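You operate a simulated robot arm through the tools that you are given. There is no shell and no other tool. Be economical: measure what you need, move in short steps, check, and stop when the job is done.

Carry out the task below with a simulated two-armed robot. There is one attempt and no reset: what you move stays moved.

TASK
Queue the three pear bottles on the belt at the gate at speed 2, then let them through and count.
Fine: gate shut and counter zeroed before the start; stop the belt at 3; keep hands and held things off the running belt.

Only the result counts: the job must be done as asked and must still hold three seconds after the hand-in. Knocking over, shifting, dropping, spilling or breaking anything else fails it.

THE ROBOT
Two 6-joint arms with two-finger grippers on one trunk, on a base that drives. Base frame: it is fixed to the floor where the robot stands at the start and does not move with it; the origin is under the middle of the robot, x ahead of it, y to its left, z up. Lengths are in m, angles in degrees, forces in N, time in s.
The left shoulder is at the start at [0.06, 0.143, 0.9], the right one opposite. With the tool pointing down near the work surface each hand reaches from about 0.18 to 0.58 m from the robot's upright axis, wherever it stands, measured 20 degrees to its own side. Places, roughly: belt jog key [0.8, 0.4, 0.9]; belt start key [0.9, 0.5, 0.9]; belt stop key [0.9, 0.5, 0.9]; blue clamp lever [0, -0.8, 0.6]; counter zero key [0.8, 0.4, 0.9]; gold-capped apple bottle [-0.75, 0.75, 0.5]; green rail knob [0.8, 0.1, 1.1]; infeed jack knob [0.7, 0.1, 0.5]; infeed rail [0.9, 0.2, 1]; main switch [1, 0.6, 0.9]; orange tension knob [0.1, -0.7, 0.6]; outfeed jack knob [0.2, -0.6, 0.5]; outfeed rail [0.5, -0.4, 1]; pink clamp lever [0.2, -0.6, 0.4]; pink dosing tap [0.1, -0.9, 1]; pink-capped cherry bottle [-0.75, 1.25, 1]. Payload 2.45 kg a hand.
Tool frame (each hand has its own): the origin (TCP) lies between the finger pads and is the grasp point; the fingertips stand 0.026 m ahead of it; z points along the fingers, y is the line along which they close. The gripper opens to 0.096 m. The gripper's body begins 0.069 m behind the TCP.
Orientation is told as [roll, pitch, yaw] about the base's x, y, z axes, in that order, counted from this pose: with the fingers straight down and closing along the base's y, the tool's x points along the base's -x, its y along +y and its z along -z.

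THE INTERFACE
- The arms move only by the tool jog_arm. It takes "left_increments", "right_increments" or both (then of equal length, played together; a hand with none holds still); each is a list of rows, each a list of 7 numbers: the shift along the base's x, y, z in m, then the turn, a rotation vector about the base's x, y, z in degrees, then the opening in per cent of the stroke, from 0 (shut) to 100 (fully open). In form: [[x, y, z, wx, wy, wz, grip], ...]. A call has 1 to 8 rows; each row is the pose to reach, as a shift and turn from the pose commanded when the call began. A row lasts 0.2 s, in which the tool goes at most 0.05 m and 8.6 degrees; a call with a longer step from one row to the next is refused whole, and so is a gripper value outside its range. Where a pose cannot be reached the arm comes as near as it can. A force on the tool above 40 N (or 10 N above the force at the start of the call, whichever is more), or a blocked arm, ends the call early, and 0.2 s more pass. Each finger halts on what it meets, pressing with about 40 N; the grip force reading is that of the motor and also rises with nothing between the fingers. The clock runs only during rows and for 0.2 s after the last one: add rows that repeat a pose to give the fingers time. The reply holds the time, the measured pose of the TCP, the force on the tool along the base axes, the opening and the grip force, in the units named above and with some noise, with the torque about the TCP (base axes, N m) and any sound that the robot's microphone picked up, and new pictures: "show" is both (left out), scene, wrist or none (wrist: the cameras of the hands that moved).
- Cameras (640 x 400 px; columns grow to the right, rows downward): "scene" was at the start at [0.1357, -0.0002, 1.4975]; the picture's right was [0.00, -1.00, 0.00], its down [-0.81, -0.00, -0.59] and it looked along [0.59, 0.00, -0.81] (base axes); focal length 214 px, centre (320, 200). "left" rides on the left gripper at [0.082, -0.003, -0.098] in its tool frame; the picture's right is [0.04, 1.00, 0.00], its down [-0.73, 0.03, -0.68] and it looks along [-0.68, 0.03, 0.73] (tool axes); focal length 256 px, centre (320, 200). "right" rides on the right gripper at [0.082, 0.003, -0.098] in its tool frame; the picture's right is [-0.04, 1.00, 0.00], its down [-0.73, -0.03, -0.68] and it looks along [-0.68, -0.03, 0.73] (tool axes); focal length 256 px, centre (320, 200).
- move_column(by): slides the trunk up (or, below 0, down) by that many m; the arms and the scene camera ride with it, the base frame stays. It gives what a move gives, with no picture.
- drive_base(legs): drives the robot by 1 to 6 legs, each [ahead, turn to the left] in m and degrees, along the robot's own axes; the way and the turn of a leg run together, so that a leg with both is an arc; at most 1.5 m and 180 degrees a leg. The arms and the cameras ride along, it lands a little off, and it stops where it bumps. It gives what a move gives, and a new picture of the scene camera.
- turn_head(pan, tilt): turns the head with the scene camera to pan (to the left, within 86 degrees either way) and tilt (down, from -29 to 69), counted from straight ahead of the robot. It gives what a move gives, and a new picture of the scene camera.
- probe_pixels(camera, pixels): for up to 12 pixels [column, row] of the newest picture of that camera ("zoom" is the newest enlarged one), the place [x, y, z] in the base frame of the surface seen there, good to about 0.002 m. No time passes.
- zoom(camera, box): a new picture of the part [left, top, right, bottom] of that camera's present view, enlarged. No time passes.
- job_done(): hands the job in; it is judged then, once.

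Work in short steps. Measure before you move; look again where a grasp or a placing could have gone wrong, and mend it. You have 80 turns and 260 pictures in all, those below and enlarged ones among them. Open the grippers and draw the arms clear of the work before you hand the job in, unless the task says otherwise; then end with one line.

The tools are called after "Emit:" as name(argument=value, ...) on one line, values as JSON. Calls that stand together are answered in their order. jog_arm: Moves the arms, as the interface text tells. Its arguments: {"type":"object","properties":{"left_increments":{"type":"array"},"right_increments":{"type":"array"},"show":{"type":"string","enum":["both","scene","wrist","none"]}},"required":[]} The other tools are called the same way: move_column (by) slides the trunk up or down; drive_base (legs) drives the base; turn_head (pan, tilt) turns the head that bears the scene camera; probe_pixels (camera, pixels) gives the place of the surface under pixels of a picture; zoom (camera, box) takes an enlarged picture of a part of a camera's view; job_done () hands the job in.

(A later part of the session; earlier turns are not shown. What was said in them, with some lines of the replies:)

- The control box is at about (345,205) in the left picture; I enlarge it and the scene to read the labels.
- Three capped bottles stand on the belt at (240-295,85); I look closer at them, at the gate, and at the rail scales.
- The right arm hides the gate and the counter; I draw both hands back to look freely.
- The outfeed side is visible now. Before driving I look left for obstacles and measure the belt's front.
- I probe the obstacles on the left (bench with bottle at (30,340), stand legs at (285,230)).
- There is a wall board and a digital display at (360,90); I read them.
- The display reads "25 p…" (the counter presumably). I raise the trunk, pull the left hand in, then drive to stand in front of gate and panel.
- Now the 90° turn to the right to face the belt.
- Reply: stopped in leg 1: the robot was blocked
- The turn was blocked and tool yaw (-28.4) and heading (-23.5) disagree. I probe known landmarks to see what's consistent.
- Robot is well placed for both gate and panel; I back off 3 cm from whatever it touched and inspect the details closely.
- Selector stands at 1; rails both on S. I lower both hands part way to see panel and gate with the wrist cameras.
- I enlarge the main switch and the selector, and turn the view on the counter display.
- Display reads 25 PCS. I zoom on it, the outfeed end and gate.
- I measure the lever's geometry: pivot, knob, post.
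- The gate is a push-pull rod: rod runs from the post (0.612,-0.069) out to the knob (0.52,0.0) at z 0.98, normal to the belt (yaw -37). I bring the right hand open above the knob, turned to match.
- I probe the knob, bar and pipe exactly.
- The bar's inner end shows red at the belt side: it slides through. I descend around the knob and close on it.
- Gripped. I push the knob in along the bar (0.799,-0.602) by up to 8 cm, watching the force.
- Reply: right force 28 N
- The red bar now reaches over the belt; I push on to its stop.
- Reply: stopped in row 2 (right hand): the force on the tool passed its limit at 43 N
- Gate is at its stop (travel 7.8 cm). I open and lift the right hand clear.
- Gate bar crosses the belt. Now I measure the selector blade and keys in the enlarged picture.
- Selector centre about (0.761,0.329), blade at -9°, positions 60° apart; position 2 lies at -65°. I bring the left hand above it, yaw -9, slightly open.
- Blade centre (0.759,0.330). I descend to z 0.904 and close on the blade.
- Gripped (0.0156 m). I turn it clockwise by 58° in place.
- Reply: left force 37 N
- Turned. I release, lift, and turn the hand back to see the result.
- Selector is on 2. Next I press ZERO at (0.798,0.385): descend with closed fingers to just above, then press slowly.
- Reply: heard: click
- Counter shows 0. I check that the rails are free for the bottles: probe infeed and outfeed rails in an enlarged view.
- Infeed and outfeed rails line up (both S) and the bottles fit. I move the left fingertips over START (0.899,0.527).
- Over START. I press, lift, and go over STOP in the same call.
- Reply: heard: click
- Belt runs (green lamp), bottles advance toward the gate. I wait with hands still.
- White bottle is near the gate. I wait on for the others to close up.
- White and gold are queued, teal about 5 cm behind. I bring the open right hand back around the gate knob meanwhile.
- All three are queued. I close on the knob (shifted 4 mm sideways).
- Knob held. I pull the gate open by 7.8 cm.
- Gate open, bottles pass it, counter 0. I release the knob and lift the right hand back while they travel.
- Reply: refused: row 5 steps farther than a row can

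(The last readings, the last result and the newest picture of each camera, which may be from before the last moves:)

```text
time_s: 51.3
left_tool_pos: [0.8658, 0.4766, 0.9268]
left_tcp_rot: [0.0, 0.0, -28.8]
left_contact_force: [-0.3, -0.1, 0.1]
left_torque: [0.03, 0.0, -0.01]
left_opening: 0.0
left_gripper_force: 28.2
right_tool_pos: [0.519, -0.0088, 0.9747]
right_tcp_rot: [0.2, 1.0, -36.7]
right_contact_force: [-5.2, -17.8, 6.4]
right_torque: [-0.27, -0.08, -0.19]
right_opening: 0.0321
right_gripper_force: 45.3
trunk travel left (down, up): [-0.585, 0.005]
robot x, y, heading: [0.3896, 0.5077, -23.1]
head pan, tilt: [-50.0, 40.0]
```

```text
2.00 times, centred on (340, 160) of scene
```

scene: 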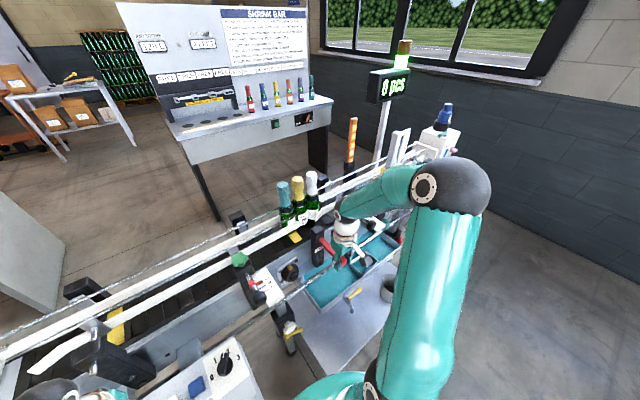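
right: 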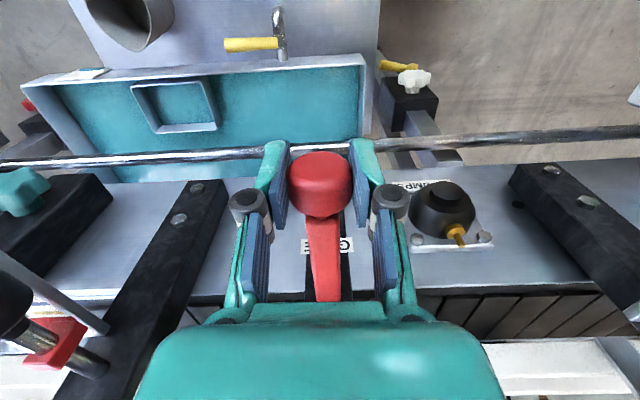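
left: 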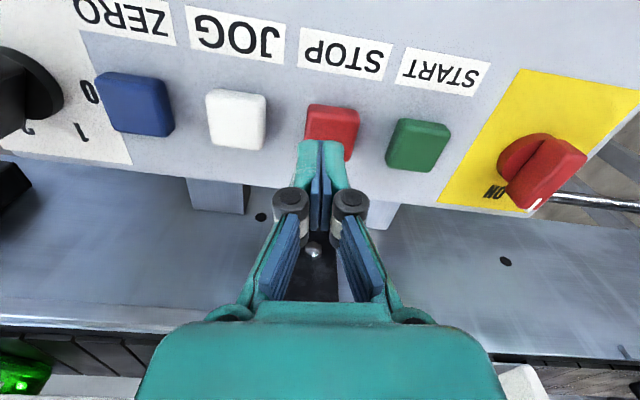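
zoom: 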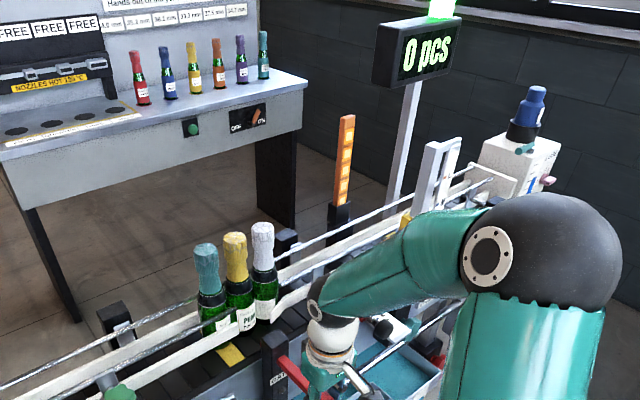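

The last row was a bit long; I shorten it.

Emit:
jog_arm(right_increments=[[0, 0, 0, 0, 0, 0, 50], [0, 0, 0, 0, 0, 0, 75], [0, 0, 0.04, 0, 0, 0, 75], [-0.015, 0.012, 0.08, 0, 0, 0, 75], [-0.03, 0.03, 0.11, 0, 0, 0, 75]], show="scene")

Emit:
zoom(camera="scene", box=[240, 60, 440, 260])

```text
time_s: 52.5
left_tool_pos: [0.8656, 0.4807, 0.9265]
left_tcp_rot: [-0.1, -0.1, -28.9]
left_contact_force: [-0.2, 0.2, -0.2]
left_torque: [0.02, 0.01, 0.02]
left_opening: 0.0
left_gripper_force: 28.9
right_tool_pos: [0.4908, 0.0258, 1.0884]
right_tcp_rot: [0.2, 1.2, -36.7]
right_contact_force: [0.4, 0.7, -0.2]
right_torque: [-0.03, 0.0, 0.03]
right_opening: 0.0717
right_gripper_force: 0.0
trunk travel left (down, up): [-0.585, 0.005]
robot x, y, heading: [0.3962, 0.5094, -23.3]
head pan, tilt: [-50.0, 40.0]
```

scene: 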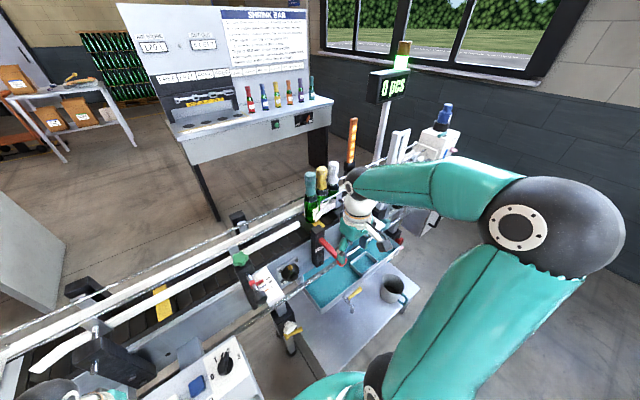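

```text
2.00 times, centred on (340, 160) of scene
```

zoom: 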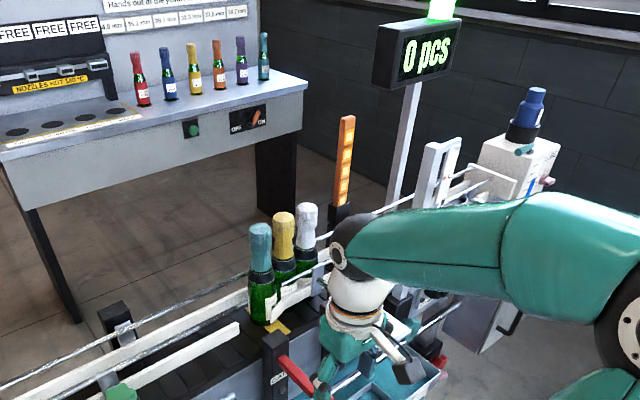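

White is nearing the sensor. I move the right hand further back for a clear view, and set the left tip 8 mm over STOP.

Emit:
jog_arm(left_increments=[[0, 0, -0.005, 0, 0, 0, 0], [0, 0, -0.01, 0, 0, 0, 0], [0, 0, -0.013, 0, 0, 0, 0], [0, 0, -0.013, 0, 0, 0, 0]], right_increments=[[-0.03, 0.025, 0.02, 0, 0, 0, 75], [-0.06, 0.05, 0.04, 0, 0, 0, 75], [-0.09, 0.075, 0.05, 0, 0, 0, 75], [-0.12, 0.1, 0.06, 0, 0, 0, 75]], show="scene")

Emit:
zoom(camera="scene", box=[260, 60, 460, 260])

```text
time_s: 53.5
left_tool_pos: [0.867, 0.4808, 0.917]
left_tcp_rot: [-0.1, 0.0, -29.0]
left_contact_force: [-1.1, 0.0, 0.1]
left_torque: [0.0, -0.03, 0.02]
left_opening: 0.0002
left_gripper_force: 28.3
right_tool_pos: [0.371, 0.127, 1.1444]
right_tcp_rot: [0.2, 1.2, -36.7]
right_contact_force: [0.2, 0.1, -0.3]
right_torque: [0.0, -0.02, 0.0]
right_opening: 0.072
right_gripper_force: 0.1
trunk travel left (down, up): [-0.585, 0.005]
robot x, y, heading: [0.3912, 0.5067, -23.1]
head pan, tilt: [-50.0, 40.0]
```

scene: 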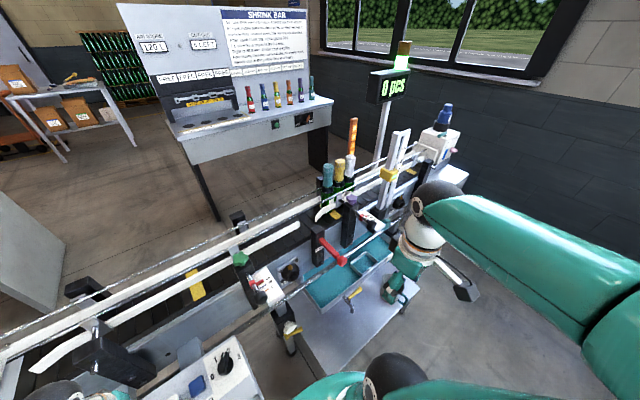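

```text
2.00 times, centred on (360, 160) of scene
```

zoom: 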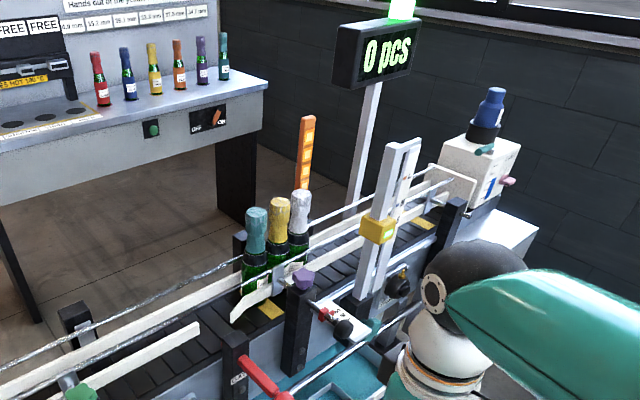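

Clear view now, counter 0, white about 10 cm short of the yellow sensor. Wait 1.4 s.

Emit:
jog_arm(left_increments=[[0, 0, 0, 0, 0, 0, 0], [0, 0, 0, 0, 0, 0, 0], [0, 0, 0, 0, 0, 0, 0], [0, 0, 0, 0, 0, 0, 0], [0, 0, 0, 0, 0, 0, 0], [0, 0, 0, 0, 0, 0, 0]], show="scene")

Emit:
zoom(camera="scene", box=[300, 60, 460, 220])

```text
time_s: 54.9
left_tool_pos: [0.868, 0.4805, 0.9174]
left_tcp_rot: [-0.1, 0.0, -28.9]
left_contact_force: [0.4, 0.0, -0.4]
left_torque: [-0.02, -0.03, 0.04]
left_opening: 0.0
left_gripper_force: 28.2
right_tool_pos: [0.3715, 0.1257, 1.1439]
right_tcp_rot: [0.4, 1.2, -36.7]
right_contact_force: [-0.2, 0.8, 0.1]
right_torque: [0.03, -0.01, -0.02]
right_opening: 0.072
right_gripper_force: 0.1
trunk travel left (down, up): [-0.585, 0.005]
robot x, y, heading: [0.392, 0.5119, -23.4]
head pan, tilt: [-50.0, 40.0]
```

scene: 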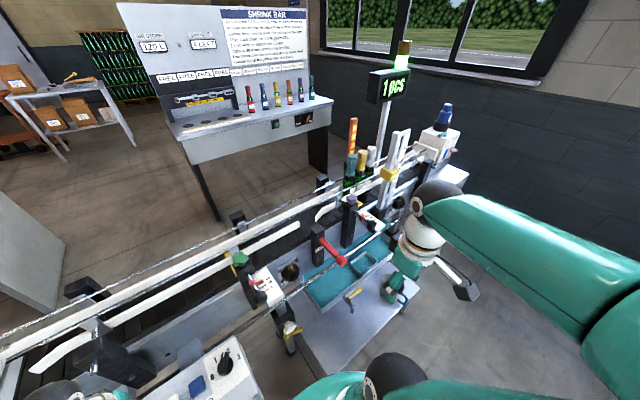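

```text
2.50 times, centred on (380, 140) of scene
```

zoom: 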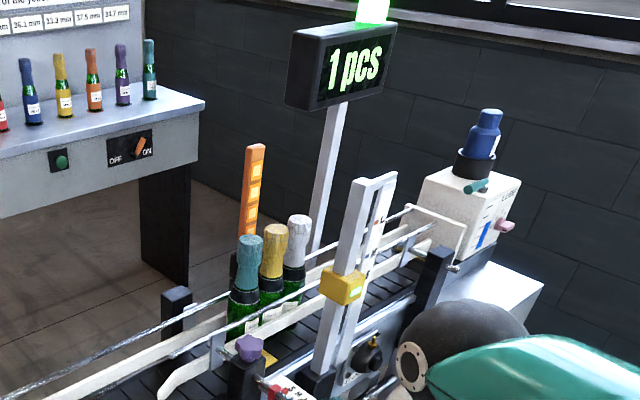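

Count 1. I wait in small steps.

Emit:
jog_arm(left_increments=[[0, 0, 0, 0, 0, 0, 0], [0, 0, 0, 0, 0, 0, 0], [0, 0, 0, 0, 0, 0, 0]], show="scene")

Emit:
zoom(camera="scene", box=[300, 60, 460, 220])

```text
time_s: 55.7
left_tool_pos: [0.8674, 0.4793, 0.9164]
left_tcp_rot: [-0.1, 0.0, -28.9]
left_contact_force: [-0.2, 0.5, -0.5]
left_torque: [0.01, 0.0, -0.02]
left_opening: 0.0001
left_gripper_force: 28.2
right_tool_pos: [0.3718, 0.1261, 1.145]
right_tcp_rot: [0.3, 1.2, -36.7]
right_contact_force: [0.0, -0.6, -0.7]
right_torque: [0.01, -0.01, 0.04]
right_opening: 0.0718
right_gripper_force: 0.0
trunk travel left (down, up): [-0.585, 0.005]
robot x, y, heading: [0.3908, 0.5096, -23.3]
head pan, tilt: [-50.0, 40.0]
```

scene: 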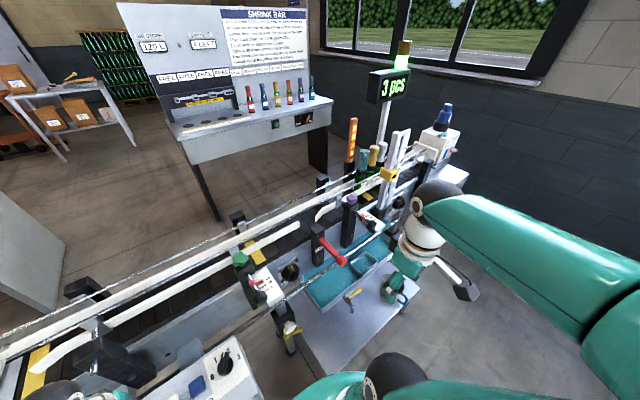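

```text
2.50 times, centred on (380, 140) of scene
```

zoom: 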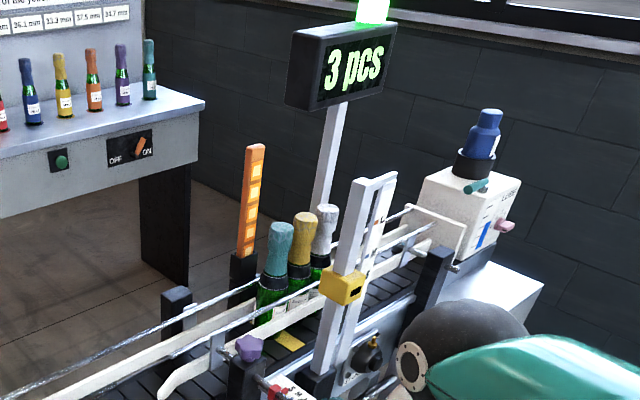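

Display shows 3. Before pressing (no time passes) I verify the bottles' places relative to the sensor.

Emit:
probe_pixels(camera="zoom", pixels=[[280, 240], [302, 228], [325, 218], [342, 287], [272, 290], [295, 270], [355, 293], [315, 262]])

```text
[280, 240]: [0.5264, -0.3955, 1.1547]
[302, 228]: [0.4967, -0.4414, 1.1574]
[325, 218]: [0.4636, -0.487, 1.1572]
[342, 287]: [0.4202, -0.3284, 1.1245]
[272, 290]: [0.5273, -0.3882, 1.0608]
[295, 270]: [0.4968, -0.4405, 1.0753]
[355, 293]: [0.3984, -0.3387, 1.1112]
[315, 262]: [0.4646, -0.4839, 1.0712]
```

Teal (third) is exactly at the beam, so 3 is true. I press STOP now.

Emit:
jog_arm(left_increments=[[0, 0, -0.02, 0, 0, 0, 0], [0, 0, -0.025, 0, 0, 0, 0], [0, 0, -0.025, 0, 0, 0, 0], [0, 0, 0.02, 0, 0, 0, 0]], show="scene")

Emit:
zoom(camera="scene", box=[300, 60, 460, 220])

```text
time_s: 56.7
left_tool_pos: [0.8648, 0.4825, 0.9364]
left_tcp_rot: [-0.1, 0.0, -28.9]
left_contact_force: [-0.4, 0.0, 0.3]
left_torque: [0.0, -0.01, 0.0]
left_opening: 0.0
left_gripper_force: 28.7
right_tool_pos: [0.3691, 0.1255, 1.1444]
right_tcp_rot: [0.3, 1.1, -36.7]
right_contact_force: [-0.7, -0.1, -0.1]
right_torque: [0.01, -0.01, 0.01]
right_opening: 0.0721
right_gripper_force: 0.1
trunk travel left (down, up): [-0.585, 0.005]
robot x, y, heading: [0.3921, 0.5121, -23.4]
head pan, tilt: [-50.0, 40.0]
heard: click
```

scene: 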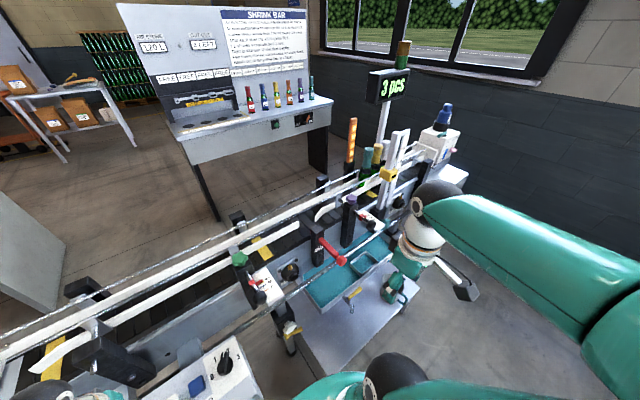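

```text
2.50 times, centred on (380, 140) of scene
```

zoom: 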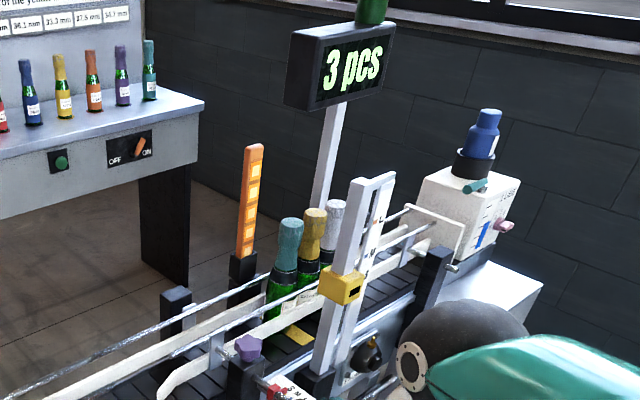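

Belt stopped (green lamp off), counter 3, all three bottles upright. I raise the left hand clear and open it.

Emit:
jog_arm(left_increments=[[0, 0, 0.04, 0, 0, 0, 0], [-0.02, 0.01, 0.08, 0, 0, 0, 30], [-0.05, 0.03, 0.11, 0, 0, 0, 60], [-0.08, 0.05, 0.14, 0, 0, 0, 75], [-0.11, 0.07, 0.17, 0, 0, 0, 75], [-0.14, 0.08, 0.19, 0, 0, 0, 75]], show="scene")

Emit:
zoom(camera="scene", box=[300, 60, 460, 220])

```text
time_s: 58.1
left_tool_pos: [0.7236, 0.5602, 1.126]
left_tcp_rot: [-0.1, -0.1, -28.9]
left_contact_force: [-0.4, -0.2, 0.1]
left_torque: [0.02, -0.02, 0.0]
left_opening: 0.072
left_gripper_force: 0.0
right_tool_pos: [0.3699, 0.1268, 1.1444]
right_tcp_rot: [0.3, 1.2, -36.7]
right_contact_force: [-0.3, 0.0, -0.1]
right_torque: [-0.02, -0.04, -0.03]
right_opening: 0.0722
right_gripper_force: 0.1
trunk travel left (down, up): [-0.585, 0.005]
robot x, y, heading: [0.3944, 0.5091, -23.2]
head pan, tilt: [-50.0, 40.0]
```

scene: 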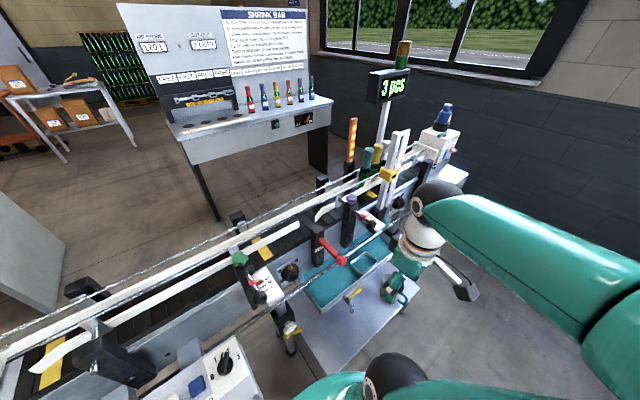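

```text
2.50 times, centred on (380, 140) of scene
```

zoom: 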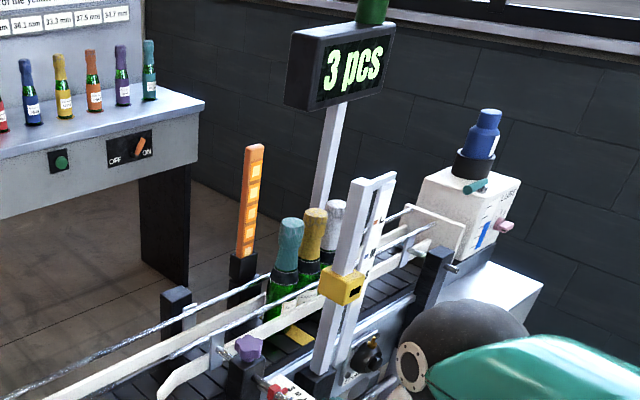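

Everything is still, count 3, hands clear and open; I hand in.

Emit:
job_done()

```text
The job is handed in.
```

The three pear bottles queued at the shut gate at speed 2 with the counter zeroed, then went through; the belt was stopped at a count of 3 and the job is handed in.
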